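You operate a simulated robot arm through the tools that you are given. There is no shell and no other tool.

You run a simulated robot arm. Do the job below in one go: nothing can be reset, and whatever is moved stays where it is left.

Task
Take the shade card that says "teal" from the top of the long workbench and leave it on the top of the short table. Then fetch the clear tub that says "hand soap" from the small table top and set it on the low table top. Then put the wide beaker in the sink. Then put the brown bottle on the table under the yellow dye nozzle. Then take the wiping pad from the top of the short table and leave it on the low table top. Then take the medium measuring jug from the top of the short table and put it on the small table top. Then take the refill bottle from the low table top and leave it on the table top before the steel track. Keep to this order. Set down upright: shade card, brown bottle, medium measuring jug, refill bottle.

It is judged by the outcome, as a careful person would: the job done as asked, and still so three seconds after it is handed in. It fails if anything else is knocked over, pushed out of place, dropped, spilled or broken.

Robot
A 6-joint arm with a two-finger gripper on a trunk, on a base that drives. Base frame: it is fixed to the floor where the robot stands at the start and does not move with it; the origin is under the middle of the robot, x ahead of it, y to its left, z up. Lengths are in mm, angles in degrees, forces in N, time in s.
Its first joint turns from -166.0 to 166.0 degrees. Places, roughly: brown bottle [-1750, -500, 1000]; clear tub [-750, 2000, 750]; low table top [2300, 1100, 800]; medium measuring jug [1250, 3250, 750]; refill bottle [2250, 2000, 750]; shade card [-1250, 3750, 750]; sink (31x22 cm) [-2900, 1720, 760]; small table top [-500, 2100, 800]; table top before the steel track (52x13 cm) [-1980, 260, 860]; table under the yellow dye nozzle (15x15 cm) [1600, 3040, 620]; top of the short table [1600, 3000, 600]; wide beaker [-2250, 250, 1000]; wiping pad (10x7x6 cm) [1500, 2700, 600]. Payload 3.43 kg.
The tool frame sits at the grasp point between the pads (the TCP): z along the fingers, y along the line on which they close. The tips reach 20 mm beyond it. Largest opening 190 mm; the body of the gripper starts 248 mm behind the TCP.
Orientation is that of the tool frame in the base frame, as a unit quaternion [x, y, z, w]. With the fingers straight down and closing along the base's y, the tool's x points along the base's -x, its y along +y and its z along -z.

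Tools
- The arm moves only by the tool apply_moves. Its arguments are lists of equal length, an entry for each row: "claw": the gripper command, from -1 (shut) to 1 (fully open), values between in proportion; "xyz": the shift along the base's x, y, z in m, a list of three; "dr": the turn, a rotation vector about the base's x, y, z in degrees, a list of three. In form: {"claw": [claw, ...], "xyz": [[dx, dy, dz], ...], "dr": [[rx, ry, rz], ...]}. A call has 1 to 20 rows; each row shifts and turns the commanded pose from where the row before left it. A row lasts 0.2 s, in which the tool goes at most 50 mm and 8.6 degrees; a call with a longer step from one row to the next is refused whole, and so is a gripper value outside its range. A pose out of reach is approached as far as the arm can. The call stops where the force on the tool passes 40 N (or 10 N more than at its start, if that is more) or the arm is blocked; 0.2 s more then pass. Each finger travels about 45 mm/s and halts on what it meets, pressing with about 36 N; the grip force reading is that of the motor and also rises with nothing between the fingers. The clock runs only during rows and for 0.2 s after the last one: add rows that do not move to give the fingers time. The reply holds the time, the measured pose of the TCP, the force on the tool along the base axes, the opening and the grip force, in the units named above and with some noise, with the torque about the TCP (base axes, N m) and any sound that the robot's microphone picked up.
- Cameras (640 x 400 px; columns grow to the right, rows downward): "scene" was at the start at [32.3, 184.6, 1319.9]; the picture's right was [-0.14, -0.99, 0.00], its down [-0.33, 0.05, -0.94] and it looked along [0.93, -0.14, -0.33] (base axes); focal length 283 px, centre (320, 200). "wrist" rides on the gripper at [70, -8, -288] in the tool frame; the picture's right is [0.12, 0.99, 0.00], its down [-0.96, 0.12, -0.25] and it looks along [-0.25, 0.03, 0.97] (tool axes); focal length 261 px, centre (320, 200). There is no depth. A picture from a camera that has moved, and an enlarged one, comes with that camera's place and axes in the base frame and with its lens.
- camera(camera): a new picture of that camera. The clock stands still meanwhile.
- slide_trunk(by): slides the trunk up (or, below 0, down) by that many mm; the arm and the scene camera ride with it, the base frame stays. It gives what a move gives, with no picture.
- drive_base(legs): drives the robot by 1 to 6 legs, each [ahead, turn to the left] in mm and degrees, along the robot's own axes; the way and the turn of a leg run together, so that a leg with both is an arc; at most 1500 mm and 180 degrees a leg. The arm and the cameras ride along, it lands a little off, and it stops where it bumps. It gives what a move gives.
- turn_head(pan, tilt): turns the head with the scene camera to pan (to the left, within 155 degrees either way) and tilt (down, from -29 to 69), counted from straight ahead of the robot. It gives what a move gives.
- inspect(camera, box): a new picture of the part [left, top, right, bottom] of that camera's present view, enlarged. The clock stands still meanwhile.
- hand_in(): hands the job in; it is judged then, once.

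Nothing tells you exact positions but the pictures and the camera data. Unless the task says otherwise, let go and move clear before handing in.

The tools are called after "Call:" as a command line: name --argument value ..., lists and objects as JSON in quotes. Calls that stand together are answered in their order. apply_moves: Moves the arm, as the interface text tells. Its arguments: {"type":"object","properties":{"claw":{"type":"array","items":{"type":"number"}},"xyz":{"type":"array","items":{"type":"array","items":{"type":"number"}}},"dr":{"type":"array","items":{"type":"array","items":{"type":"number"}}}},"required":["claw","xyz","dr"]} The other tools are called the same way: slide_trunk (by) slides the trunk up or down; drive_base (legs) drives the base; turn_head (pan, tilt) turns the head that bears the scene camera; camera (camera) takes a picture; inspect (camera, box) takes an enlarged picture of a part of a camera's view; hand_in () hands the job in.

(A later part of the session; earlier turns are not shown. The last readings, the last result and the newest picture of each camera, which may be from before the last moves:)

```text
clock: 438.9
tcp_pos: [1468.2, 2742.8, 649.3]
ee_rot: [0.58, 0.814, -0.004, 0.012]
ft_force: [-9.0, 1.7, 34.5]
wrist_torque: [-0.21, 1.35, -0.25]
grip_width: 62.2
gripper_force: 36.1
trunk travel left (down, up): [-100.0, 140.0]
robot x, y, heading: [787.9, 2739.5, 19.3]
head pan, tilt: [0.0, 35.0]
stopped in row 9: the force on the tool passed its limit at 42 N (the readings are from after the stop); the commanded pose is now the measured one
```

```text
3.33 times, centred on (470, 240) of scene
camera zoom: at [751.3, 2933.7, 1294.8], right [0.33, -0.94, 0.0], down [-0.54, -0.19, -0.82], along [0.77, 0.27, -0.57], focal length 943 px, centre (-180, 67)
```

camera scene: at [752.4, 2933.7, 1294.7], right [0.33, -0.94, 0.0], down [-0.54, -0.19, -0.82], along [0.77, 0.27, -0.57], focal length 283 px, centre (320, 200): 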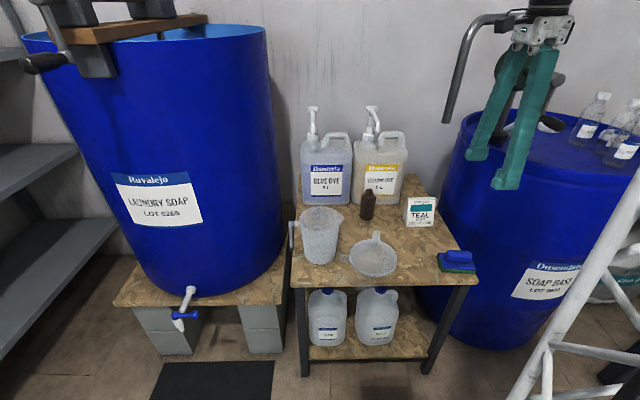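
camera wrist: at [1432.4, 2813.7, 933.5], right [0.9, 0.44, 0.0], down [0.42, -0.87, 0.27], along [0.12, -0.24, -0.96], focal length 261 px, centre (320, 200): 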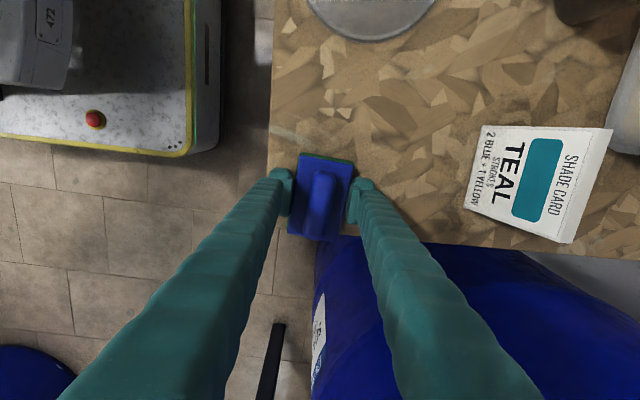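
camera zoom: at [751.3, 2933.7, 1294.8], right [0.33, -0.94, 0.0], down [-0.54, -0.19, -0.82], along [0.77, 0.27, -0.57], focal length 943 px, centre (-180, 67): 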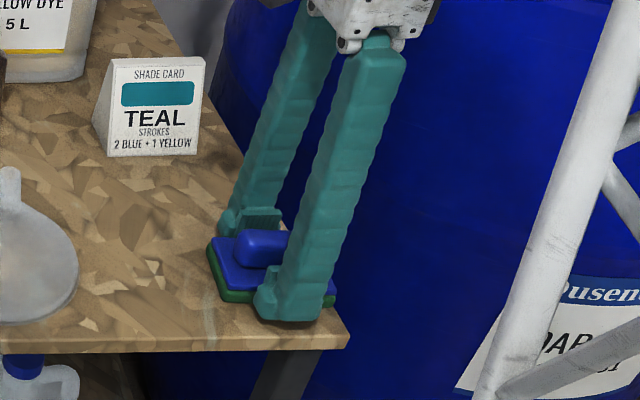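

The fingers gripped the pad (62 mm), with the tips just pressing on the table. I lift.

Call:
apply_moves --claw '[-0.6, -0.6, -0.6, -0.6, -0.6, -0.6]' --xyz '[[0, 0, 0.004], [0, 0, 0.01], [0, 0, 0.02], [0, 0, 0.03], [0, 0, 0.03], [0, 0, 0]]' --dr '[[0, 0, 0], [0, 0, 0], [0, 0, 0], [0, 0, 0], [0, 0, 0], [0, 0, 0]]'

Call:
camera --camera "wrist"

Call:
inspect --camera "scene" --box '[400, 160, 540, 280]'

```text
clock: 440.3
tcp_pos: [1468.1, 2745.0, 740.7]
ee_rot: [0.58, 0.814, -0.006, 0.012]
ft_force: [-0.4, -1.0, -1.5]
wrist_torque: [0.0, 0.0, 0.02]
grip_width: 61.4
gripper_force: 36.1
trunk travel left (down, up): [-100.0, 140.0]
robot x, y, heading: [788.4, 2737.7, 19.3]
head pan, tilt: [0.0, 35.0]
```

```text
taken
camera wrist: at [1434.0, 2815.4, 1026.7], right [0.9, 0.44, 0.0], down [0.42, -0.87, 0.27], along [0.12, -0.24, -0.96], focal length 261 px, centre (320, 200)
```

wrist: 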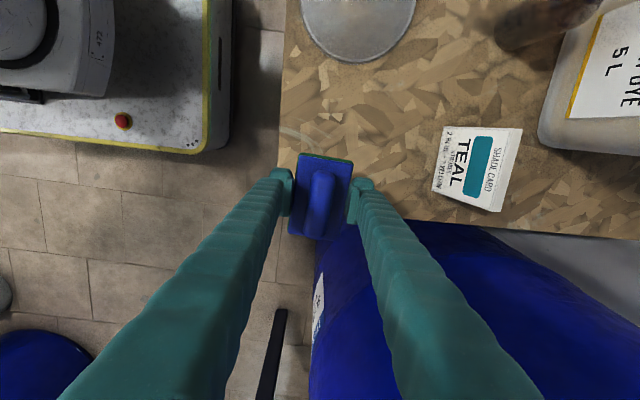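

```text
3.33 times, centred on (470, 220) of scene
camera zoom: at [752.4, 2933.7, 1294.7], right [0.33, -0.94, 0.0], down [-0.54, -0.19, -0.82], along [0.77, 0.27, -0.57], focal length 943 px, centre (-180, 133)
```

zoom: 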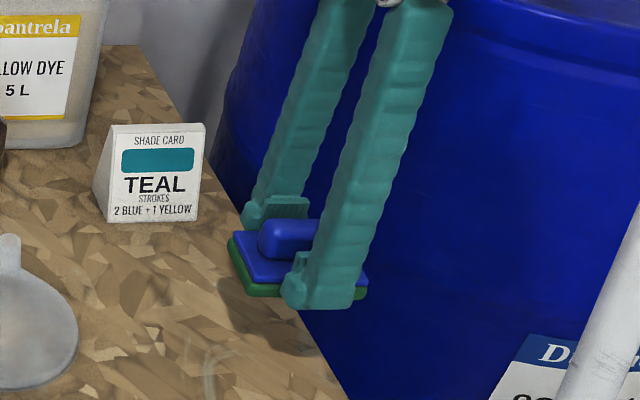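

The pad is held. I bring it to the travel pose, turn south and drive down along the low bench.

Call:
apply_moves --claw '[-0.6, -0.6, -0.6, -0.6, -0.6, -0.6, -0.6, -0.6, -0.6, -0.6, -0.6, -0.6, -0.6]' --xyz '[[-0.022, 0.0114, 0.0366], [-0.022, 0.0114, 0.0366], [-0.022, 0.0114, 0.0366], [-0.022, 0.0114, 0.0366], [-0.022, 0.0114, 0.0366], [-0.022, 0.0114, 0.0366], [-0.022, 0.0114, 0.0366], [-0.022, 0.0114, 0.0366], [-0.022, 0.0114, 0.0366], [-0.022, 0.0114, 0.0366], [-0.022, 0.0114, 0.0366], [-0.022, 0.0114, 0.0366], [0, 0, 0]]' --dr '[[0, 0, 7.5], [0, 0, 7.5], [0, 0, 7.5], [0, 0, 7.5], [0, 0, 7.5], [0, 0, 7.5], [0, 0, 7.5], [0, 0, 7.5], [0, 0, 7.5], [0, 0, 7.5], [0, 0, 7.5], [0, 0, 7.5], [0, 0, 0]]'

Call:
drive_base --legs '[[0, -86], [1500, 0]]'

Call:
turn_head --pan 60 --tilt 35

Call:
camera --camera "scene"

```text
clock: 443.1
tcp_pos: [1205.1, 2878.6, 1179.5]
ee_rot: [-0.166, 0.986, 0.004, 0.012]
ft_force: [-0.3, 0.0, -1.6]
wrist_torque: [0.02, 0.02, 0.0]
grip_width: 60.8
gripper_force: 36.1
trunk travel left (down, up): [-100.0, 140.0]
robot x, y, heading: [791.2, 2739.0, 19.0]
head pan, tilt: [0.0, 35.0]
```

```text
clock: 454.6
tcp_pos: [1492.0, 917.6, 1177.8]
ee_rot: [0.565, 0.825, -0.005, 0.011]
ft_force: [0.2, -0.8, -1.4]
wrist_torque: [0.0, 0.0, 0.01]
grip_width: 60.4
gripper_force: 36.2
trunk travel left (down, up): [-100.0, 140.0]
robot x, y, heading: [1330.4, 1326.9, -68.8]
head pan, tilt: [0.0, 35.0]
```

```text
clock: 455.9
tcp_pos: [1491.1, 917.2, 1178.8]
ee_rot: [0.565, 0.825, -0.005, 0.011]
ft_force: [0.4, -0.3, 0.2]
wrist_torque: [-0.03, 0.01, -0.01]
grip_width: 60.7
gripper_force: 35.8
trunk travel left (down, up): [-100.0, 140.0]
robot x, y, heading: [1336.8, 1324.2, -69.0]
head pan, tilt: [60.0, 35.0]
```

```text
taken
camera scene: at [1585.6, 1439.1, 1294.7], right [-0.15, -0.99, 0.0], down [-0.57, 0.09, -0.82], along [0.81, -0.12, -0.57], focal length 283 px, centre (320, 200)
```

scene: 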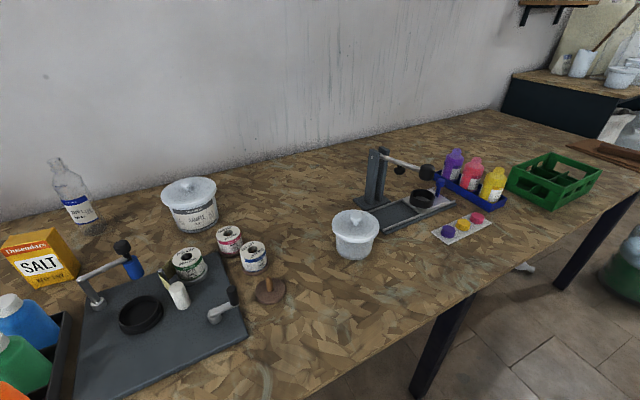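

The low bench is on my left with a clear patch between our tub and the jars, about (2170, 1412). I swing the pad over there.

Call:
apply_moves --claw '[-0.6, -0.6, -0.6, -0.6, -0.6, -0.6, -0.6, -0.6, -0.6, -0.6, -0.6, -0.6, -0.6, -0.6, -0.6, -0.6, -0.6, -0.6, -0.6]' --xyz '[[0.0377, 0.0275, 0], [0.0377, 0.0275, 0], [0.0377, 0.0275, 0], [0.0377, 0.0275, 0], [0.0377, 0.0275, 0], [0.0377, 0.0275, 0], [0.0377, 0.0275, 0], [0.0377, 0.0275, 0], [0.0377, 0.0275, 0], [0.0377, 0.0275, 0], [0.0377, 0.0275, 0], [0.0377, 0.0275, 0], [0.0377, 0.0275, 0], [0.0377, 0.0275, 0], [0.0377, 0.0275, 0], [0.0377, 0.0275, 0], [0.0377, 0.0275, 0], [0.0377, 0.0275, 0], [0, 0, 0]]' --dr '[[0, 0, 0], [0, 0, 0], [0, 0, 0], [0, 0, 0], [0, 0, 0], [0, 0, 0], [0, 0, 0], [0, 0, 0], [0, 0, 0], [0, 0, 0], [0, 0, 0], [0, 0, 0], [0, 0, 0], [0, 0, 0], [0, 0, 0], [0, 0, 0], [0, 0, 0], [0, 0, 0], [0, 0, 0]]'

Call:
camera --camera "wrist"

Call:
camera --camera "scene"

```text
clock: 459.9
tcp_pos: [2168.5, 1409.8, 1178.0]
ee_rot: [0.565, 0.825, -0.003, 0.013]
ft_force: [-0.4, 0.5, -0.8]
wrist_torque: [-0.04, 0.15, 0.01]
grip_width: 60.3
gripper_force: 35.7
trunk travel left (down, up): [-100.0, 140.0]
robot x, y, heading: [1334.6, 1325.2, -68.5]
head pan, tilt: [60.0, 35.0]
```

```text
taken
camera wrist: at [2131.0, 1478.8, 1462.4], right [0.88, 0.47, 0.01], down [0.45, -0.85, 0.27], along [0.13, -0.24, -0.96], focal length 261 px, centre (320, 200)
```

wrist: 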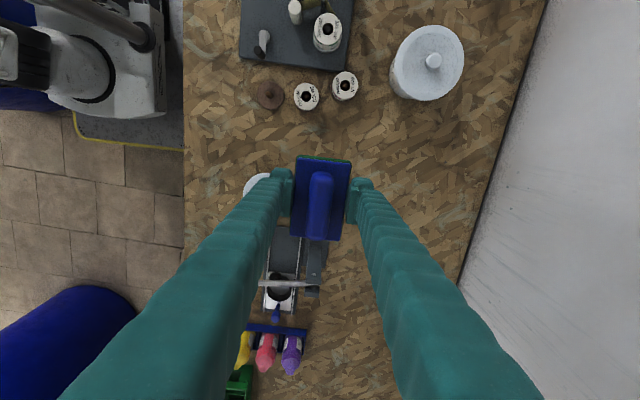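

```text
taken
camera scene: at [1586.5, 1439.4, 1294.5], right [-0.15, -0.99, 0.0], down [-0.57, 0.09, -0.82], along [0.81, -0.12, -0.57], focal length 283 px, centre (320, 200)
```

scene: 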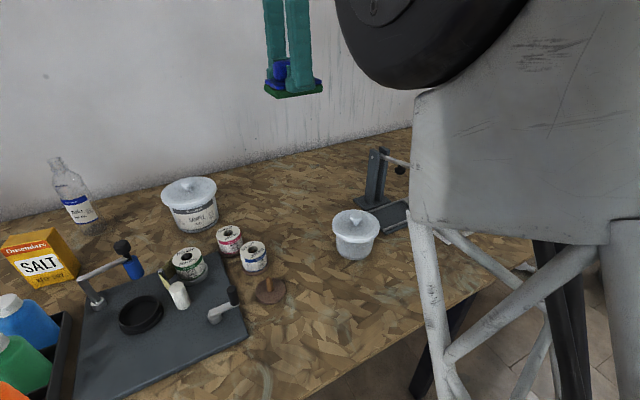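

The landing area under the pad is clear. I descend.

Call:
apply_moves --claw '[-0.6, -0.6, -0.6, -0.6, -0.6, -0.6, -0.6, -0.6, -0.6, -0.6, -0.6]' --xyz '[[0, 0, -0.042], [0, 0, -0.042], [0, 0, -0.042], [0, 0, -0.042], [0, 0, -0.042], [0, 0, -0.042], [0, 0, -0.042], [0, 0, -0.042], [0, 0, -0.025], [0, 0, -0.006], [0, 0, 0]]' --dr '[[0, 0, 0], [0, 0, 0], [0, 0, 0], [0, 0, 0], [0, 0, 0], [0, 0, 0], [0, 0, 0], [0, 0, 0], [0, 0, 0], [0, 0, 0], [0, 0, 0]]'

Call:
camera --camera "wrist"

Call:
inspect --camera "scene" --box '[200, 140, 400, 290]'

```text
clock: 462.3
tcp_pos: [2170.7, 1411.8, 811.9]
ee_rot: [0.565, 0.825, -0.005, 0.012]
ft_force: [-0.9, 0.0, -0.6]
wrist_torque: [0.01, 0.01, 0.02]
grip_width: 60.4
gripper_force: 36.4
trunk travel left (down, up): [-100.0, 140.0]
robot x, y, heading: [1332.2, 1325.1, -68.6]
head pan, tilt: [60.0, 35.0]
```

```text
taken
camera wrist: at [2133.2, 1480.8, 1096.8], right [0.88, 0.47, 0.0], down [0.45, -0.85, 0.27], along [0.13, -0.24, -0.96], focal length 261 px, centre (320, 200)
```

wrist: 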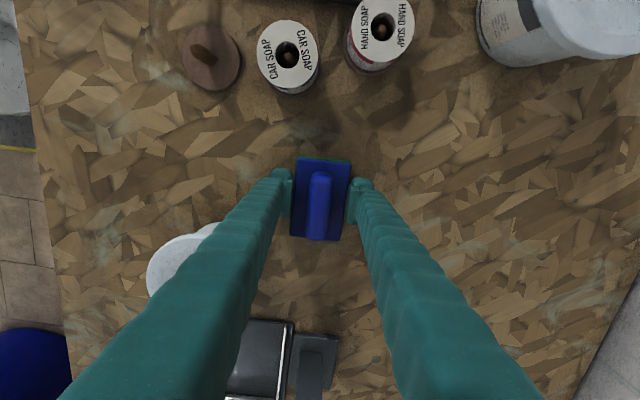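

```text
2.67 times, centred on (300, 215) of scene
camera zoom: at [1586.4, 1445.3, 1293.8], right [-0.08, -1.0, 0.0], down [-0.58, 0.05, -0.81], along [0.81, -0.07, -0.58], focal length 754 px, centre (373, 160)
```

zoom: 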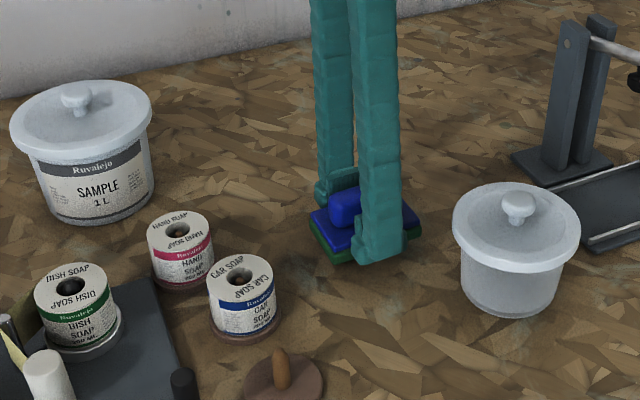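

I lower the last bit carefully.

Call:
apply_moves --claw '[-0.6, -0.6, -0.6, -0.6, -0.6, -0.6, -0.6]' --xyz '[[0, 0, -0.007], [0, 0, -0.006], [0, 0, -0.005], [0, 0, -0.003], [0, 0, -0.002], [0, 0, -0.002], [0, 0, 0]]' --dr '[[0, 0, 0], [0, 0, 0], [0, 0, 0], [0, 0, 0], [0, 0, 0], [0, 0, 0], [0, 0, 0]]'

```text
clock: 463.1
tcp_pos: [2168.8, 1411.5, 798.3]
ee_rot: [0.565, 0.825, -0.001, 0.013]
ft_force: [-5.6, -0.8, 24.4]
wrist_torque: [0.21, 0.56, -0.06]
grip_width: 60.7
gripper_force: 35.9
trunk travel left (down, up): [-100.0, 140.0]
robot x, y, heading: [1336.9, 1323.7, -68.6]
head pan, tilt: [60.0, 35.0]
stopped in row 3: the force on the tool passed its limit at 45 N (the readings are from after the stop); the commanded pose is now the measured one
```

Touchdown at about z 770. I open and rise.

Call:
apply_moves --claw '[-0.6, -0.3, 0.0, 0.0, 0.0, 0.0, 0.0, 0.0, 0.0, 0.0, 0.0, 0.0, 0.0, 0.0, 0.0]' --xyz '[[0, 0, 0.002], [0, 0, 0], [0, 0, 0], [0, 0, 0], [0, 0, 0.01], [0, 0, 0.02], [0, 0, 0.045], [0, 0, 0.045], [0, 0, 0.045], [0, 0, 0.045], [0, 0, 0.045], [0, 0, 0.045], [0, 0, 0.045], [0, 0, 0.045], [0, 0, 0]]' --dr '[[0, 0, 0], [0, 0, 0], [0, 0, 0], [0, 0, 0], [0, 0, 0], [0, 0, 0], [0, 0, 0], [0, 0, 0], [0, 0, 0], [0, 0, 0], [0, 0, 0], [0, 0, 0], [0, 0, 0], [0, 0, 0], [0, 0, 0]]'

Call:
camera --camera "scene"

Call:
camera --camera "wrist"

```text
clock: 466.3
tcp_pos: [2166.5, 1408.9, 1182.7]
ee_rot: [0.566, 0.824, -0.001, 0.015]
ft_force: [-0.6, 0.0, 0.5]
wrist_torque: [-0.01, -0.06, 0.0]
grip_width: 94.9
gripper_force: 0.1
out of reach, approached as far as the arm can: row 14
trunk travel left (down, up): [-100.0, 140.0]
robot x, y, heading: [1336.7, 1328.4, -68.9]
head pan, tilt: [60.0, 35.0]
```

```text
taken
camera scene: at [1585.9, 1439.3, 1294.6], right [-0.15, -0.99, 0.0], down [-0.57, 0.09, -0.82], along [0.81, -0.12, -0.57], focal length 283 px, centre (320, 200)
```

scene: 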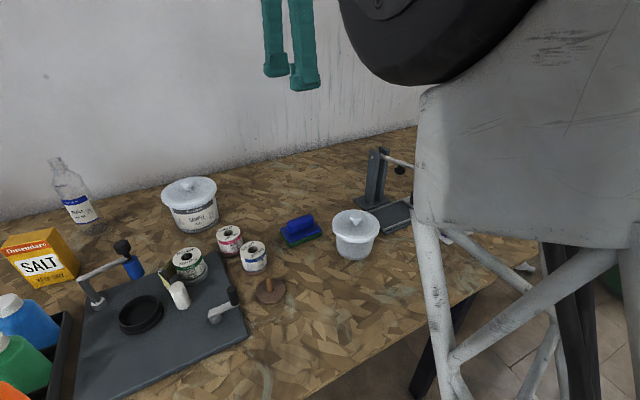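

```text
taken
camera wrist: at [2125.6, 1477.8, 1468.0], right [0.88, 0.47, 0.01], down [0.45, -0.85, 0.27], along [0.14, -0.24, -0.96], focal length 261 px, centre (320, 200)
```

wrist: 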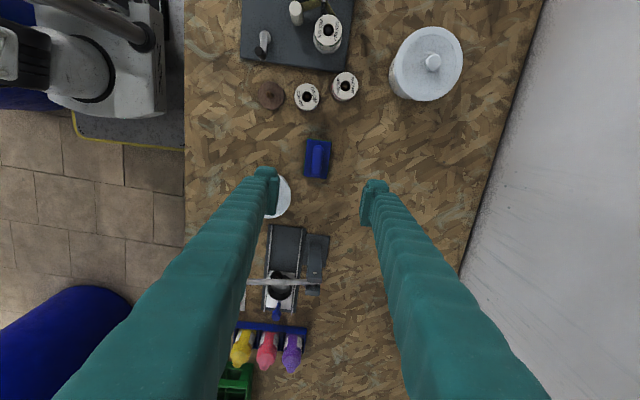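

The pad lies on the low bench. While here I zoom in on the candidate refill bottle near the wall for later.

Call:
inspect --camera "scene" --box '[20, 140, 150, 260]'

Call:
apply_moves --claw '[0.0, 0.0, 0.0, 0.0, 0.0, 0.0, 0.0, 0.0, 0.0, 0.0, 0.0, 0.0, 0.0, 0.0, 0.0, 0.0, 0.0, 0.0, 0.0]' --xyz '[[-0.0377, -0.0275, 0], [-0.0377, -0.0275, 0], [-0.0377, -0.0275, 0], [-0.0377, -0.0275, 0], [-0.0377, -0.0275, 0], [-0.0377, -0.0275, 0], [-0.0377, -0.0275, 0], [-0.0377, -0.0275, 0], [-0.0377, -0.0275, 0], [-0.0377, -0.0275, 0], [-0.0377, -0.0275, 0], [-0.0377, -0.0275, 0], [-0.0377, -0.0275, 0], [-0.0377, -0.0275, 0], [-0.0377, -0.0275, 0], [-0.0377, -0.0275, 0], [-0.0377, -0.0275, 0], [-0.0377, -0.0275, 0], [0, 0, 0]]' --dr '[[0, 0, 0], [0, 0, 0], [0, 0, 0], [0, 0, 0], [0, 0, 0], [0, 0, 0], [0, 0, 0], [0, 0, 0], [0, 0, 0], [0, 0, 0], [0, 0, 0], [0, 0, 0], [0, 0, 0], [0, 0, 0], [0, 0, 0], [0, 0, 0], [0, 0, 0], [0, 0, 0], [0, 0, 0]]'

```text
3.33 times, centred on (85, 200) of scene
camera zoom: at [1585.9, 1439.3, 1294.6], right [-0.15, -0.99, 0.0], down [-0.57, 0.09, -0.82], along [0.81, -0.12, -0.57], focal length 943 px, centre (1103, 200)
```

zoom: 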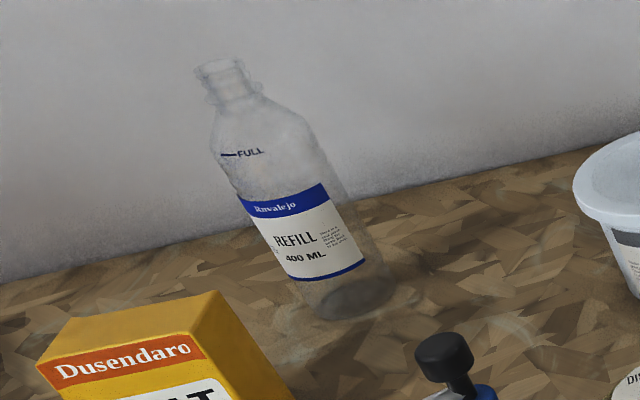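

```text
clock: 470.3
tcp_pos: [1485.6, 913.0, 1180.3]
ee_rot: [0.566, 0.825, -0.003, 0.013]
ft_force: [0.2, -0.7, 0.3]
wrist_torque: [0.01, 0.02, 0.0]
grip_width: 95.1
gripper_force: 0.1
trunk travel left (down, up): [-100.0, 140.0]
robot x, y, heading: [1335.9, 1329.0, -68.6]
head pan, tilt: [60.0, 35.0]
```

The label reads REFILL 400 ML, at about (2280, 1986). Now the measuring jug: I back north to the short table and face it.

Call:
turn_head --pan 0 --tilt 35

Call:
drive_base --legs '[[-1500, 0], [0, 88]]'

Call:
camera --camera "scene"

```text
clock: 471.6
tcp_pos: [1486.1, 912.8, 1180.8]
ee_rot: [0.565, 0.825, -0.003, 0.013]
ft_force: [-1.0, 0.3, 0.0]
wrist_torque: [0.01, 0.0, 0.01]
grip_width: 95.3
gripper_force: 0.0
trunk travel left (down, up): [-100.0, 140.0]
robot x, y, heading: [1331.9, 1327.1, -68.8]
head pan, tilt: [0.0, 35.0]
```

```text
clock: 482.9
tcp_pos: [1174.9, 2861.1, 1180.7]
ee_rot: [-0.191, 0.982, 0.007, 0.011]
ft_force: [0.3, 0.2, 0.7]
wrist_torque: [0.0, -0.01, -0.03]
grip_width: 95.0
gripper_force: 0.1
trunk travel left (down, up): [-100.0, 140.0]
robot x, y, heading: [766.9, 2705.2, 22.3]
head pan, tilt: [0.0, 35.0]
```

```text
taken
camera scene: at [716.7, 2898.4, 1294.7], right [0.38, -0.93, 0.0], down [-0.53, -0.22, -0.82], along [0.76, 0.31, -0.57], focal length 283 px, centre (320, 200)
```

scene: 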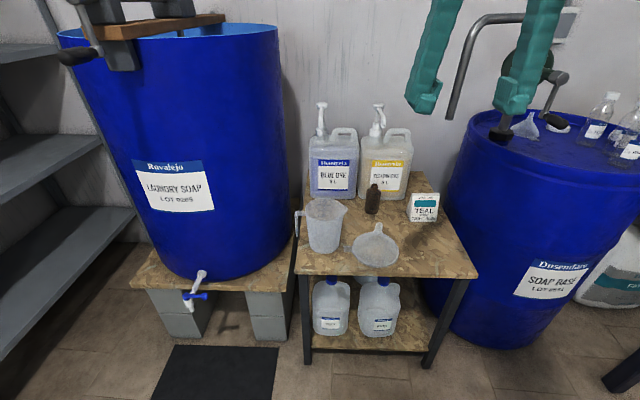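

I swing the tool above the jug, turning it to close front-to-back (clear of its handle and spout).

Call:
apply_moves --claw '[0.7, 0.7, 0.7, 0.7, 0.7, 0.7, 0.7, 0.7, 0.7, 0.7, 0.7, 0.7, 0.7]' --xyz '[[0.017, 0.0238, -0.002], [0.017, 0.0238, -0.002], [0.017, 0.0238, -0.002], [0.017, 0.0238, -0.002], [0.017, 0.0238, -0.002], [0.017, 0.0238, -0.002], [0.017, 0.0238, -0.002], [0.017, 0.0238, -0.002], [0.017, 0.0238, -0.002], [0.017, 0.0238, -0.002], [0.017, 0.0238, -0.002], [0.017, 0.0238, -0.002], [0, 0, 0]]' --dr '[[0, 0, 7.3], [0, 0, 7.3], [0, 0, 7.3], [0, 0, 7.3], [0, 0, 7.3], [0, 0, 7.3], [0, 0, 7.3], [0, 0, 7.3], [0, 0, 7.3], [0, 0, 7.3], [0, 0, 7.3], [0, 0, 7.3], [0, 0, 0]]'

Call:
camera --camera "wrist"

Call:
camera --camera "scene"

```text
clock: 485.7
tcp_pos: [1378.2, 3145.7, 1157.8]
ee_rot: [0.817, -0.576, -0.012, -0.003]
ft_force: [0.3, -0.2, -0.2]
wrist_torque: [0.0, 0.07, 0.04]
grip_width: 161.3
gripper_force: 0.1
trunk travel left (down, up): [-100.0, 140.0]
robot x, y, heading: [764.5, 2705.3, 22.0]
head pan, tilt: [0.0, 35.0]
```

```text
taken
camera wrist: at [1415.8, 3076.9, 1442.6], right [-0.9, -0.45, 0.01], down [-0.43, 0.86, 0.27], along [-0.13, 0.24, -0.96], focal length 261 px, centre (320, 200)
```

wrist: 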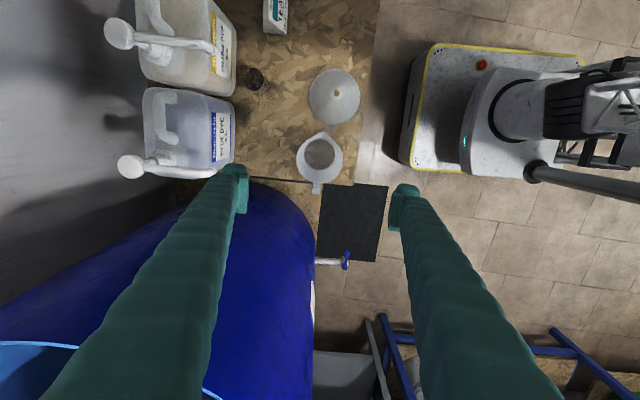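

```text
taken
camera scene: at [716.8, 2898.6, 1294.6], right [0.38, -0.93, 0.0], down [-0.53, -0.22, -0.82], along [0.76, 0.31, -0.57], focal length 283 px, centre (320, 200)
```

scene: 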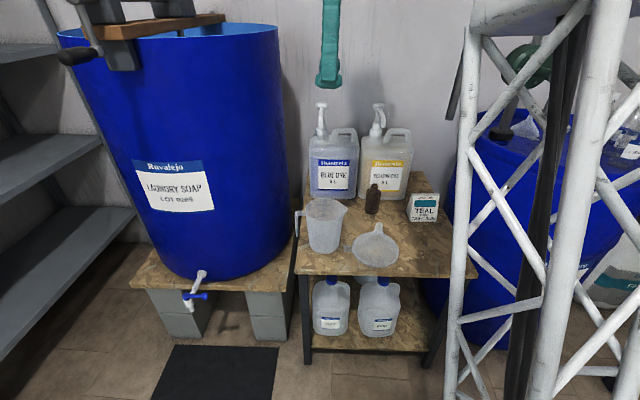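

I zoom in on the jug to centre the grasp.

Call:
inspect --camera "wrist" --box '[260, 100, 388, 210]'

Call:
inspect --camera "scene" --box '[280, 180, 420, 280]'

```text
3.64 times, centred on (324, 155) of wrist
camera zoom: at [1415.8, 3076.9, 1442.6], right [-0.9, -0.45, 0.01], down [-0.43, 0.86, 0.27], along [-0.13, 0.24, -0.96], focal length 948 px, centre (306, 364)
```

zoom: 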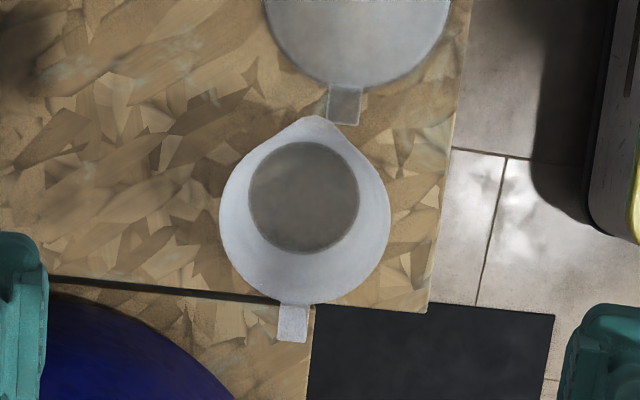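

```text
4.00 times, centred on (350, 230) of scene
camera zoom: at [716.8, 2898.6, 1294.6], right [0.38, -0.93, 0.0], down [-0.53, -0.22, -0.82], along [0.76, 0.31, -0.57], focal length 1132 px, centre (200, 80)
```

zoom: 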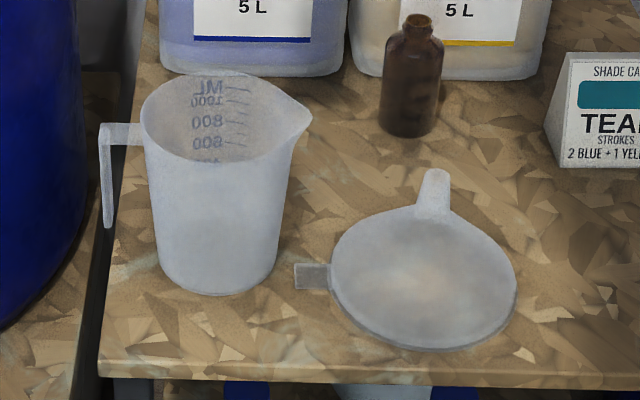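

The jug's centre is about (1372, 3149), rim z about 774 and 121 mm wide. I centre and descend around it to mid height.

Call:
apply_moves --claw '[0.7, 0.7, 0.7, 0.7, 0.7, 0.7, 0.7, 0.7, 0.7, 0.7, 0.7, 0.7, 0.7]' --xyz '[[-0.0057, 0.0028, -0.03], [0, 0, -0.042], [0, 0, -0.042], [0, 0, -0.042], [0, 0, -0.042], [0, 0, -0.042], [0, 0, -0.042], [0, 0, -0.042], [0, 0, -0.042], [0, 0, -0.042], [0, 0, -0.03], [0, 0, -0.014], [0, 0, 0]]' --dr '[[0, 0, 0], [0, 0, 0], [0, 0, 0], [0, 0, 0], [0, 0, 0], [0, 0, 0], [0, 0, 0], [0, 0, 0], [0, 0, 0], [0, 0, 0], [0, 0, 0], [0, 0, 0], [0, 0, 0]]'

Call:
camera --camera "wrist"

Call:
inspect --camera "scene" --box '[260, 150, 420, 280]'

```text
clock: 488.5
tcp_pos: [1375.4, 3149.1, 703.8]
ee_rot: [0.817, -0.576, -0.012, -0.003]
ft_force: [0.2, 0.1, -0.8]
wrist_torque: [0.01, 0.01, 0.0]
grip_width: 161.6
gripper_force: 0.2
trunk travel left (down, up): [-100.0, 140.0]
robot x, y, heading: [766.7, 2703.4, 22.2]
head pan, tilt: [0.0, 35.0]
```

```text
taken
camera wrist: at [1411.5, 3080.3, 988.4], right [-0.9, -0.45, 0.01], down [-0.43, 0.86, 0.27], along [-0.13, 0.24, -0.96], focal length 261 px, centre (320, 200)
```

wrist: 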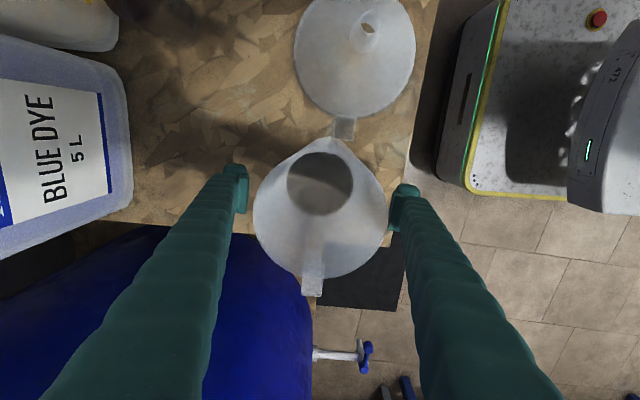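

```text
3.08 times, centred on (340, 215) of scene
camera zoom: at [716.7, 2898.6, 1294.7], right [0.38, -0.93, 0.0], down [-0.53, -0.22, -0.82], along [0.76, 0.31, -0.57], focal length 870 px, centre (258, 154)
```

zoom: 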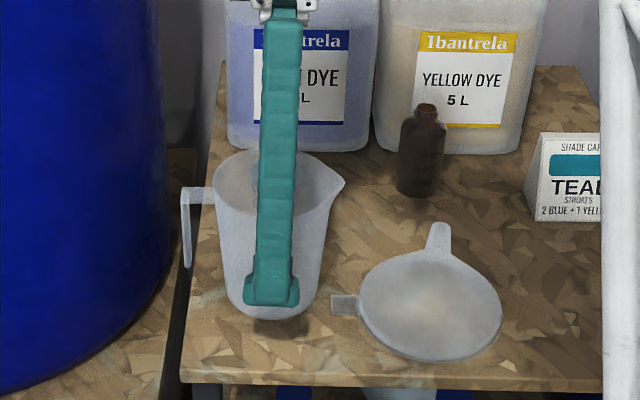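

The jug is between the fingers. I close on it.

Call:
apply_moves --claw '[0.4, 0.15, -0.2, -0.2, -0.2, -0.2, -0.2]' --xyz '[[0, 0, 0], [0, 0, 0], [0, 0, 0], [0, 0, 0], [0, 0, 0], [0, 0, 0], [0, 0, 0]]' --dr '[[0, 0, 0], [0, 0, 0], [0, 0, 0], [0, 0, 0], [0, 0, 0], [0, 0, 0], [0, 0, 0]]'

Call:
camera --camera "wrist"

Call:
inspect --camera "scene" --box '[260, 150, 420, 280]'

```text
clock: 490.1
tcp_pos: [1375.0, 3149.4, 703.3]
ee_rot: [0.817, -0.576, -0.013, -0.003]
ft_force: [-1.1, -0.7, 0.9]
wrist_torque: [0.04, -0.01, 0.0]
grip_width: 123.9
gripper_force: 36.5
trunk travel left (down, up): [-100.0, 140.0]
robot x, y, heading: [764.8, 2705.4, 21.9]
head pan, tilt: [0.0, 35.0]
```

```text
taken
camera wrist: at [1411.5, 3080.4, 988.7], right [-0.9, -0.45, 0.01], down [-0.43, 0.86, 0.27], along [-0.13, 0.24, -0.96], focal length 261 px, centre (320, 200)
```

wrist: 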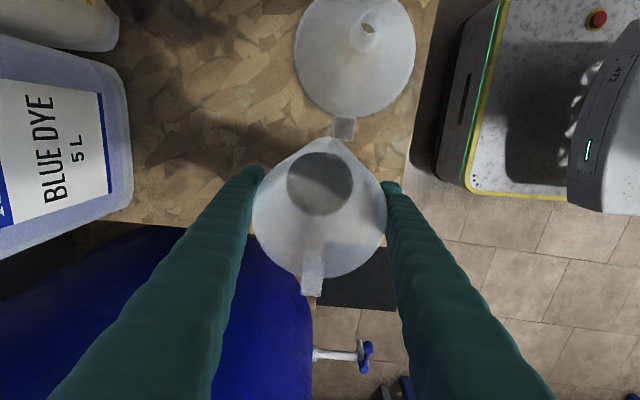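

```text
3.08 times, centred on (340, 215) of scene
camera zoom: at [716.7, 2898.6, 1294.7], right [0.38, -0.93, 0.0], down [-0.53, -0.22, -0.82], along [0.76, 0.31, -0.57], focal length 870 px, centre (258, 154)
```

zoom: 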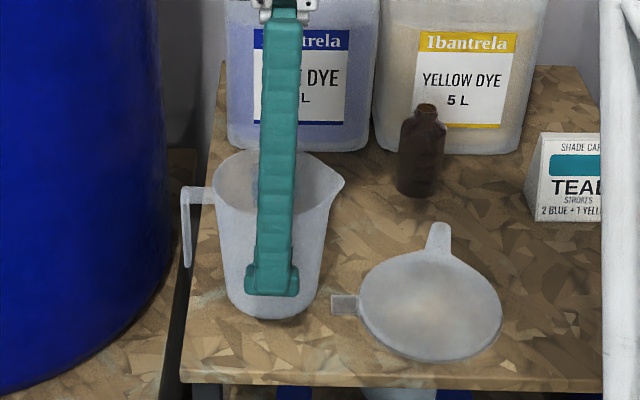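

The fingers met the rim before the pads met the tapered wall (124 mm). I'll reopen, rise 42 mm so the pads themselves sit just below the rim, and grip again.

Call:
apply_moves --claw '[0.2, 0.55, 0.55, 0.55, 0.55, 0.55, 0.3, 0.1, -0.2, -0.2, -0.2, -0.2]' --xyz '[[0, 0, 0], [0, 0, 0], [0, 0, 0], [0, 0, 0.02], [0, 0, 0.022], [0, 0, 0], [0, 0, 0], [0, 0, 0], [0, 0, 0], [0, 0, 0], [0, 0, 0], [0, 0, 0]]' --dr '[[0, 0, 0], [0, 0, 0], [0, 0, 0], [0, 0, 0], [0, 0, 0], [0, 0, 0], [0, 0, 0], [0, 0, 0], [0, 0, 0], [0, 0, 0], [0, 0, 0], [0, 0, 0]]'

Call:
inspect --camera "scene" --box '[260, 150, 420, 280]'

Call:
camera --camera "wrist"

```text
clock: 492.7
tcp_pos: [1375.8, 3149.8, 747.0]
ee_rot: [0.817, -0.576, -0.012, -0.004]
ft_force: [-0.4, -0.1, 4.0]
wrist_torque: [0.03, -0.02, -0.01]
grip_width: 127.3
gripper_force: 35.8
trunk travel left (down, up): [-100.0, 140.0]
robot x, y, heading: [767.2, 2706.6, 22.0]
head pan, tilt: [0.0, 35.0]
```

```text
3.08 times, centred on (340, 215) of scene
camera zoom: at [716.6, 2898.5, 1294.7], right [0.38, -0.93, 0.0], down [-0.53, -0.22, -0.82], along [0.76, 0.31, -0.57], focal length 870 px, centre (258, 154)
```

zoom: 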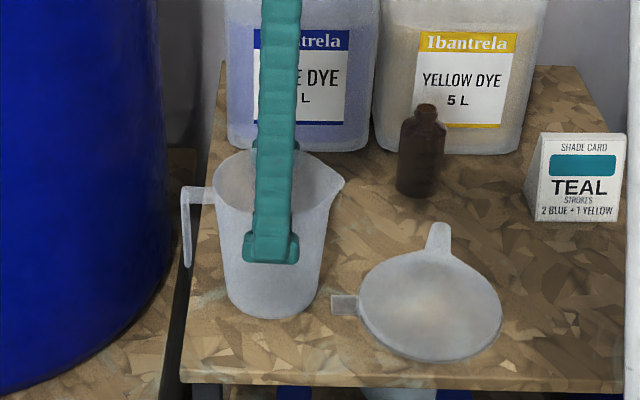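

```text
taken
camera wrist: at [1411.6, 3081.6, 1031.8], right [-0.9, -0.45, 0.01], down [-0.43, 0.86, 0.27], along [-0.13, 0.24, -0.96], focal length 261 px, centre (320, 200)
```

wrist: 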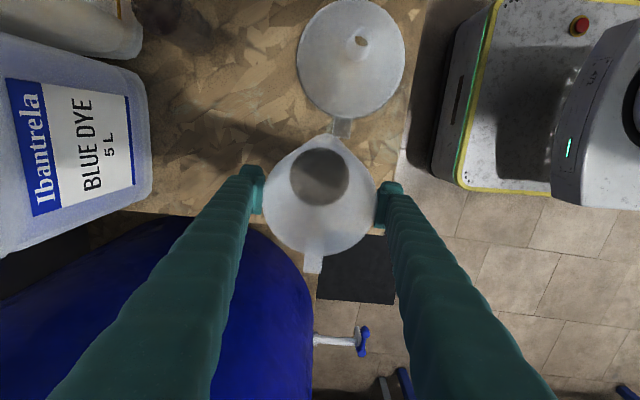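

Gripped with the pads just under the rim. I lift carefully and check that the jug follows.

Call:
apply_moves --claw '[-0.2, -0.2, -0.2, -0.2, -0.2, -0.2]' --xyz '[[0, 0, 0.005], [0, 0, 0.008], [0, 0, 0.012], [0, 0, 0.02], [0, 0, 0.02], [0, 0, 0]]' --dr '[[0, 0, 0], [0, 0, 0], [0, 0, 0], [0, 0, 0], [0, 0, 0], [0, 0, 0]]'

Call:
inspect --camera "scene" --box '[260, 130, 420, 260]'

```text
clock: 494.1
tcp_pos: [1373.7, 3149.3, 812.6]
ee_rot: [0.817, -0.576, -0.012, -0.003]
ft_force: [0.0, -0.5, -0.8]
wrist_torque: [-0.02, -0.01, -0.01]
grip_width: 127.1
gripper_force: 36.5
trunk travel left (down, up): [-100.0, 140.0]
robot x, y, heading: [763.8, 2706.4, 22.1]
head pan, tilt: [0.0, 35.0]
```

```text
3.08 times, centred on (340, 195) of scene
camera zoom: at [716.8, 2898.6, 1294.7], right [0.38, -0.93, 0.0], down [-0.53, -0.22, -0.82], along [0.76, 0.31, -0.57], focal length 870 px, centre (258, 215)
```

zoom: 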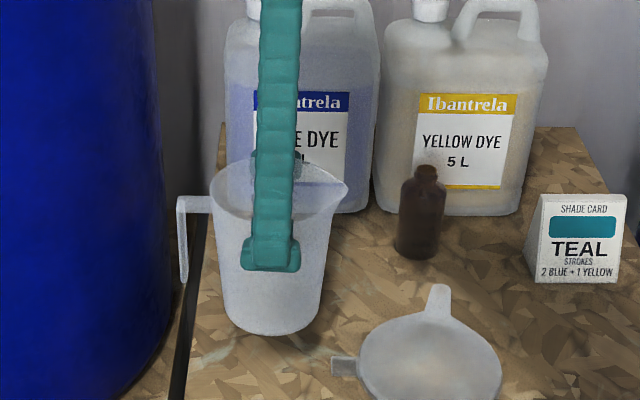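

The jug hangs straight. I raise it and return to the travel pose.

Call:
apply_moves --claw '[-0.2, -0.2, -0.2, -0.2, -0.2, -0.2, -0.2, -0.2, -0.2, -0.2]' --xyz '[[0, 0, 0.042], [0, 0, 0.042], [0, 0, 0.042], [0, 0, 0.042], [0, 0, 0.042], [0, 0, 0.042], [0, 0, 0.042], [0, 0, 0.042], [0, 0, 0.042], [0, 0, 0]]' --dr '[[0, 0, 0], [0, 0, 0], [0, 0, 0], [0, 0, 0], [0, 0, 0], [0, 0, 0], [0, 0, 0], [0, 0, 0], [0, 0, 0], [0, 0, 0]]'

Call:
apply_moves --claw '[-0.2, -0.2, -0.2, -0.2, -0.2, -0.2, -0.2, -0.2, -0.2, -0.2, -0.2, -0.2, -0.2]' --xyz '[[-0.0168, -0.0232, 0], [-0.0168, -0.0232, 0], [-0.0168, -0.0232, 0], [-0.0168, -0.0232, 0], [-0.0168, -0.0232, 0], [-0.0168, -0.0232, 0], [-0.0168, -0.0232, 0], [-0.0168, -0.0232, 0], [-0.0168, -0.0232, 0], [-0.0168, -0.0232, 0], [-0.0168, -0.0232, 0], [-0.0168, -0.0232, 0], [0, 0, 0]]' --dr '[[0, 0, -7.3], [0, 0, -7.3], [0, 0, -7.3], [0, 0, -7.3], [0, 0, -7.3], [0, 0, -7.3], [0, 0, -7.3], [0, 0, -7.3], [0, 0, -7.3], [0, 0, -7.3], [0, 0, -7.3], [0, 0, -7.3], [0, 0, 0]]'

Call:
camera --camera "scene"

```text
clock: 496.3
tcp_pos: [1371.6, 3150.3, 1191.2]
ee_rot: [0.817, -0.576, -0.013, -0.003]
ft_force: [-0.6, 0.1, -0.3]
wrist_torque: [-0.05, -0.03, 0.03]
grip_width: 127.4
gripper_force: 35.8
trunk travel left (down, up): [-100.0, 140.0]
robot x, y, heading: [765.6, 2704.0, 22.3]
head pan, tilt: [0.0, 35.0]
```

```text
clock: 499.1
tcp_pos: [1172.7, 2872.2, 1189.4]
ee_rot: [-0.19, 0.982, 0.006, 0.012]
ft_force: [-0.1, -0.1, -0.6]
wrist_torque: [-0.01, -0.03, 0.01]
grip_width: 127.3
gripper_force: 36.0
trunk travel left (down, up): [-100.0, 140.0]
robot x, y, heading: [763.8, 2701.0, 22.2]
head pan, tilt: [0.0, 35.0]
```

```text
taken
camera scene: at [716.7, 2898.5, 1294.7], right [0.38, -0.93, 0.0], down [-0.53, -0.22, -0.82], along [0.76, 0.31, -0.57], focal length 283 px, centre (320, 200)
```

scene: 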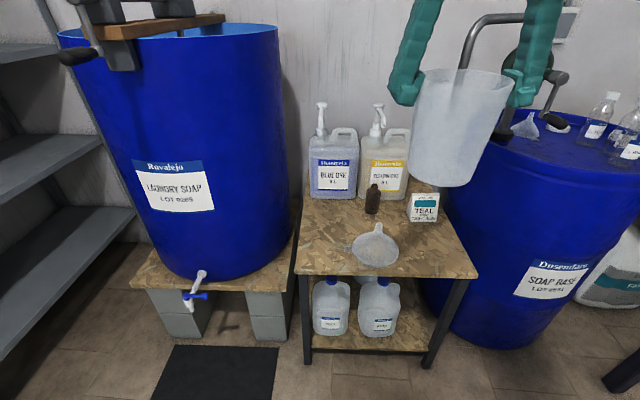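

Now I turn around toward the small table's east side.

Call:
drive_base --legs '[[0, 179], [600, 0]]'

Call:
turn_head --pan 0 --tilt 38

Call:
camera --camera "scene"

```text
clock: 510.2
tcp_pos: [-173.4, 2282.1, 1189.0]
ee_rot: [0.977, 0.213, -0.01, 0.007]
ft_force: [-0.2, 0.1, -1.4]
wrist_torque: [0.01, 0.0, 0.0]
grip_width: 126.7
gripper_force: 36.5
trunk travel left (down, up): [-100.0, 140.0]
robot x, y, heading: [226.1, 2467.0, -155.1]
head pan, tilt: [0.0, 35.0]
```

```text
clock: 510.8
tcp_pos: [-173.3, 2282.0, 1188.2]
ee_rot: [0.977, 0.213, -0.011, 0.007]
ft_force: [-0.6, -0.8, -0.1]
wrist_torque: [-0.02, -0.03, 0.01]
grip_width: 126.5
gripper_force: 35.8
trunk travel left (down, up): [-100.0, 140.0]
robot x, y, heading: [227.9, 2467.8, -155.8]
head pan, tilt: [0.0, 38.0]
```

```text
taken
camera scene: at [286.0, 2275.7, 1290.1], right [-0.42, 0.91, 0.0], down [0.56, 0.26, -0.79], along [-0.72, -0.33, -0.62], focal length 283 px, centre (320, 200)
```

scene: 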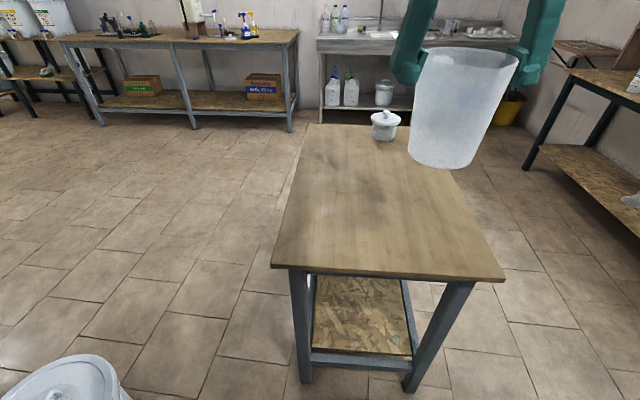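

The small table top is wide open ahead; I'll stand the jug near (-312, 2175). I move over and descend.

Call:
apply_moves --claw '[-0.2, -0.2, -0.2, -0.2, -0.2, -0.2, -0.2, -0.2, -0.2, -0.2, -0.2]' --xyz '[[-0.0348, -0.0268, 0], [-0.0348, -0.0268, 0], [-0.0348, -0.0268, 0], [-0.0348, -0.0268, 0], [0, 0, -0.042], [0, 0, -0.042], [0, 0, -0.042], [0, 0, -0.042], [0, 0, -0.042], [0, 0, -0.035], [0, 0, 0]]' --dr '[[0, 0, 0], [0, 0, 0], [0, 0, 0], [0, 0, 0], [0, 0, 0], [0, 0, 0], [0, 0, 0], [0, 0, 0], [0, 0, 0], [0, 0, 0], [0, 0, 0]]'

Call:
camera --camera "scene"

```text
clock: 513.2
tcp_pos: [-311.0, 2174.4, 943.5]
ee_rot: [0.977, 0.213, -0.012, 0.007]
ft_force: [0.1, 0.6, -0.9]
wrist_torque: [-0.01, -0.01, 0.02]
grip_width: 126.7
gripper_force: 35.9
trunk travel left (down, up): [-100.0, 140.0]
robot x, y, heading: [226.2, 2463.1, -155.4]
head pan, tilt: [0.0, 38.0]
```

```text
taken
camera scene: at [286.0, 2275.7, 1290.1], right [-0.42, 0.91, 0.0], down [0.56, 0.26, -0.79], along [-0.72, -0.33, -0.62], focal length 283 px, centre (320, 200)
```

scene: 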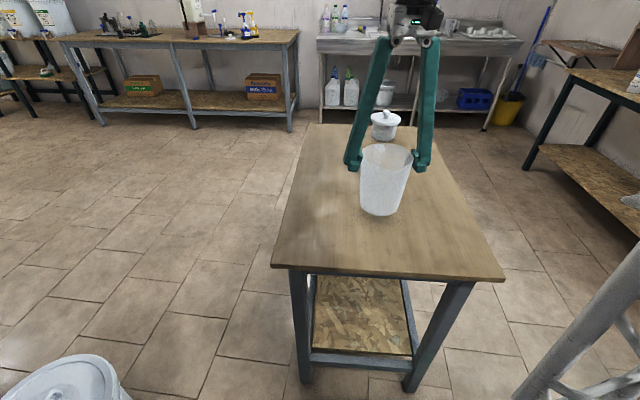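

Good position. I lower in small steps to contact.

Call:
apply_moves --claw '[-0.2, -0.2, -0.2, -0.2, -0.2, -0.2]' --xyz '[[0, 0, -0.008], [0, 0, -0.006], [0, 0, -0.005], [0, 0, -0.004], [0, 0, -0.003], [0, 0, 0]]' --dr '[[0, 0, 0], [0, 0, 0], [0, 0, 0], [0, 0, 0], [0, 0, 0], [0, 0, 0]]'

```text
clock: 514.6
tcp_pos: [-312.9, 2174.0, 916.1]
ee_rot: [0.977, 0.213, -0.011, 0.007]
ft_force: [0.2, -0.8, -1.1]
wrist_torque: [0.02, -0.06, 0.0]
grip_width: 126.5
gripper_force: 36.0
trunk travel left (down, up): [-100.0, 140.0]
robot x, y, heading: [224.0, 2467.9, -155.4]
head pan, tilt: [0.0, 38.0]
```

Call:
apply_moves --claw '[-0.2, -0.2, -0.2, -0.2, -0.2, -0.2]' --xyz '[[0, 0, -0.002], [0, 0, -0.002], [0, 0, -0.002], [0, 0, -0.002], [0, 0, -0.002], [0, 0, 0]]' --dr '[[0, 0, 0], [0, 0, 0], [0, 0, 0], [0, 0, 0], [0, 0, 0], [0, 0, 0]]'

```text
clock: 516.0
tcp_pos: [-311.8, 2173.4, 908.2]
ee_rot: [0.977, 0.214, -0.012, 0.007]
ft_force: [0.3, 1.2, 9.8]
wrist_torque: [0.07, 0.04, -0.02]
grip_width: 126.4
gripper_force: 36.8
trunk travel left (down, up): [-100.0, 140.0]
robot x, y, heading: [227.7, 2470.2, -155.4]
head pan, tilt: [0.0, 38.0]
```

The jug is on the table. I open wide and rise straight up.

Call:
apply_moves --claw '[0.4, 0.6, 0.7, 0.7, 0.7, 0.7, 0.7, 0.7, 0.7, 0.7, 0.7, 0.7, 0.7]' --xyz '[[0, 0, 0], [0, 0, 0], [0, 0, 0], [0, 0, 0], [0, 0, 0.02], [0, 0, 0.04], [0, 0, 0.042], [0, 0, 0.042], [0, 0, 0.042], [0, 0, 0.042], [0, 0, 0.042], [0, 0, 0.01], [0, 0, 0]]' --dr '[[0, 0, 0], [0, 0, 0], [0, 0, 0], [0, 0, 0], [0, 0, 0], [0, 0, 0], [0, 0, 0], [0, 0, 0], [0, 0, 0], [0, 0, 0], [0, 0, 0], [0, 0, 0], [0, 0, 0]]'

Call:
camera --camera "scene"

Call:
camera --camera "wrist"

```text
clock: 518.8
tcp_pos: [-311.1, 2175.6, 1186.6]
ee_rot: [0.977, 0.213, -0.011, 0.008]
ft_force: [-0.8, 0.6, -0.1]
wrist_torque: [-0.01, 0.0, 0.02]
grip_width: 161.6
gripper_force: 0.0
trunk travel left (down, up): [-100.0, 140.0]
robot x, y, heading: [229.1, 2468.5, -155.1]
head pan, tilt: [0.0, 38.0]
```

```text
taken
camera scene: at [286.0, 2275.7, 1290.1], right [-0.42, 0.91, 0.0], down [0.56, 0.26, -0.79], along [-0.72, -0.33, -0.62], focal length 283 px, centre (320, 200)
```

scene: 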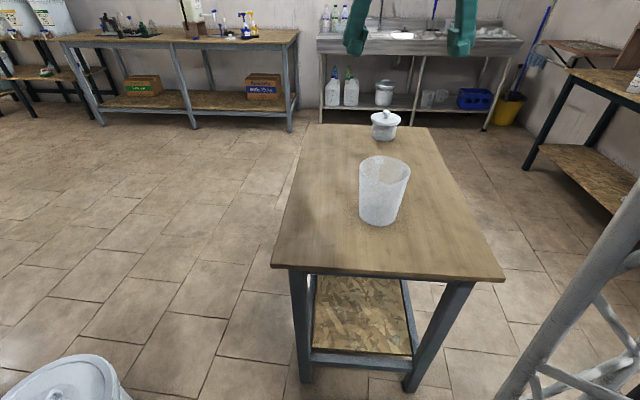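

```text
taken
camera wrist: at [-245.8, 2219.3, 1472.7], right [0.52, -0.85, 0.01], down [-0.82, -0.5, 0.27], along [-0.23, -0.15, -0.96], focal length 261 px, centre (320, 200)
```

wrist: 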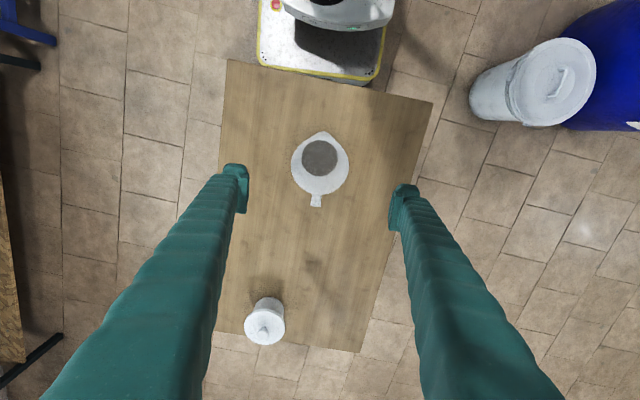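

The jug stands on the small table. Last is the refill bottle on the low bench: I tuck the arm, back away and drive down to it.

Call:
apply_moves --claw '[0.2, 0.2, 0.2, 0.2, 0.2]' --xyz '[[0.0348, 0.0275, 0], [0.0348, 0.0275, 0], [0.0348, 0.0275, 0], [0.0348, 0.0275, 0], [0, 0, 0]]' --dr '[[0, 0, 0], [0, 0, 0], [0, 0, 0], [0, 0, 0], [0, 0, 0]]'

Call:
drive_base --legs '[[-710, 0], [0, 85], [1100, 0]]'

```text
clock: 520.0
tcp_pos: [-172.2, 2284.7, 1188.4]
ee_rot: [0.977, 0.213, -0.011, 0.007]
ft_force: [0.4, 0.1, 0.4]
wrist_torque: [0.04, 0.01, -0.02]
grip_width: 113.9
gripper_force: 0.0
trunk travel left (down, up): [-100.0, 140.0]
robot x, y, heading: [226.2, 2467.1, -155.6]
head pan, tilt: [0.0, 38.0]
```

```text
clock: 533.0
tcp_pos: [1339.4, 1268.2, 1187.9]
ee_rot: [0.593, 0.805, -0.003, 0.012]
ft_force: [0.1, 0.4, -1.0]
wrist_torque: [0.0, 0.01, 0.03]
grip_width: 113.6
gripper_force: 0.0
trunk travel left (down, up): [-100.0, 140.0]
robot x, y, heading: [1211.1, 1686.0, -72.6]
head pan, tilt: [0.0, 38.0]
```

Almost abreast. I go a bit further and face the bench.

Call:
drive_base --legs '[[70, 0], [0, 91]]'

Call:
camera --camera "scene"

```text
clock: 538.1
tcp_pos: [1648.3, 1759.0, 1189.2]
ee_rot: [-0.156, 0.988, 0.006, 0.011]
ft_force: [-0.2, 0.4, -0.4]
wrist_torque: [-0.03, -0.01, 0.01]
grip_width: 114.1
gripper_force: 0.0
trunk travel left (down, up): [-100.0, 140.0]
robot x, y, heading: [1224.9, 1636.3, 17.7]
head pan, tilt: [0.0, 38.0]
```

```text
taken
camera scene: at [1189.9, 1830.7, 1290.1], right [0.31, -0.95, 0.0], down [-0.59, -0.19, -0.79], along [0.75, 0.24, -0.62], focal length 283 px, centre (320, 200)
```

scene: 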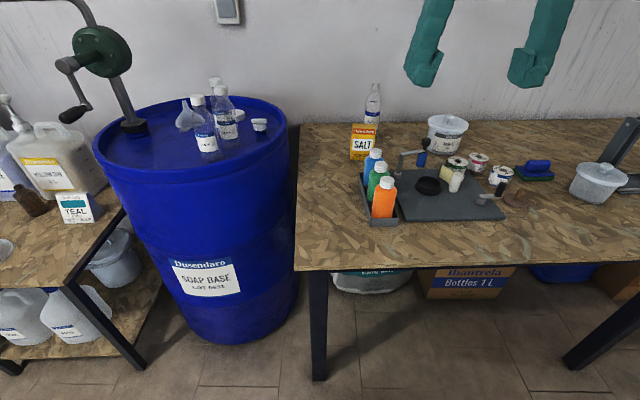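

The refill bottle stands behind the SALT box near the wall. I zoom in.

Call:
inspect --camera "scene" --box '[320, 70, 460, 230]'

```text
2.50 times, centred on (390, 150) of scene
camera zoom: at [1189.9, 1830.7, 1290.1], right [0.31, -0.95, 0.0], down [-0.59, -0.19, -0.79], along [0.75, 0.24, -0.62], focal length 707 px, centre (145, 325)
```

zoom: 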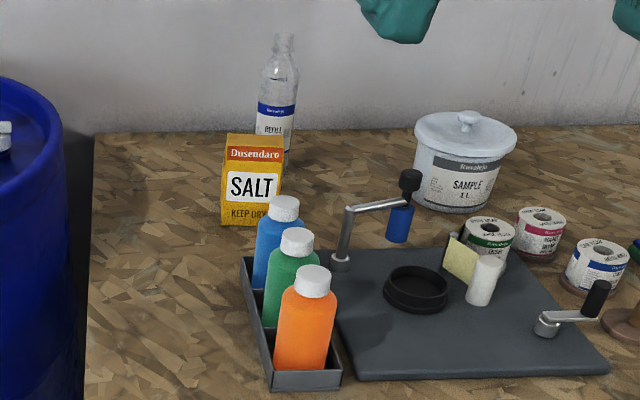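

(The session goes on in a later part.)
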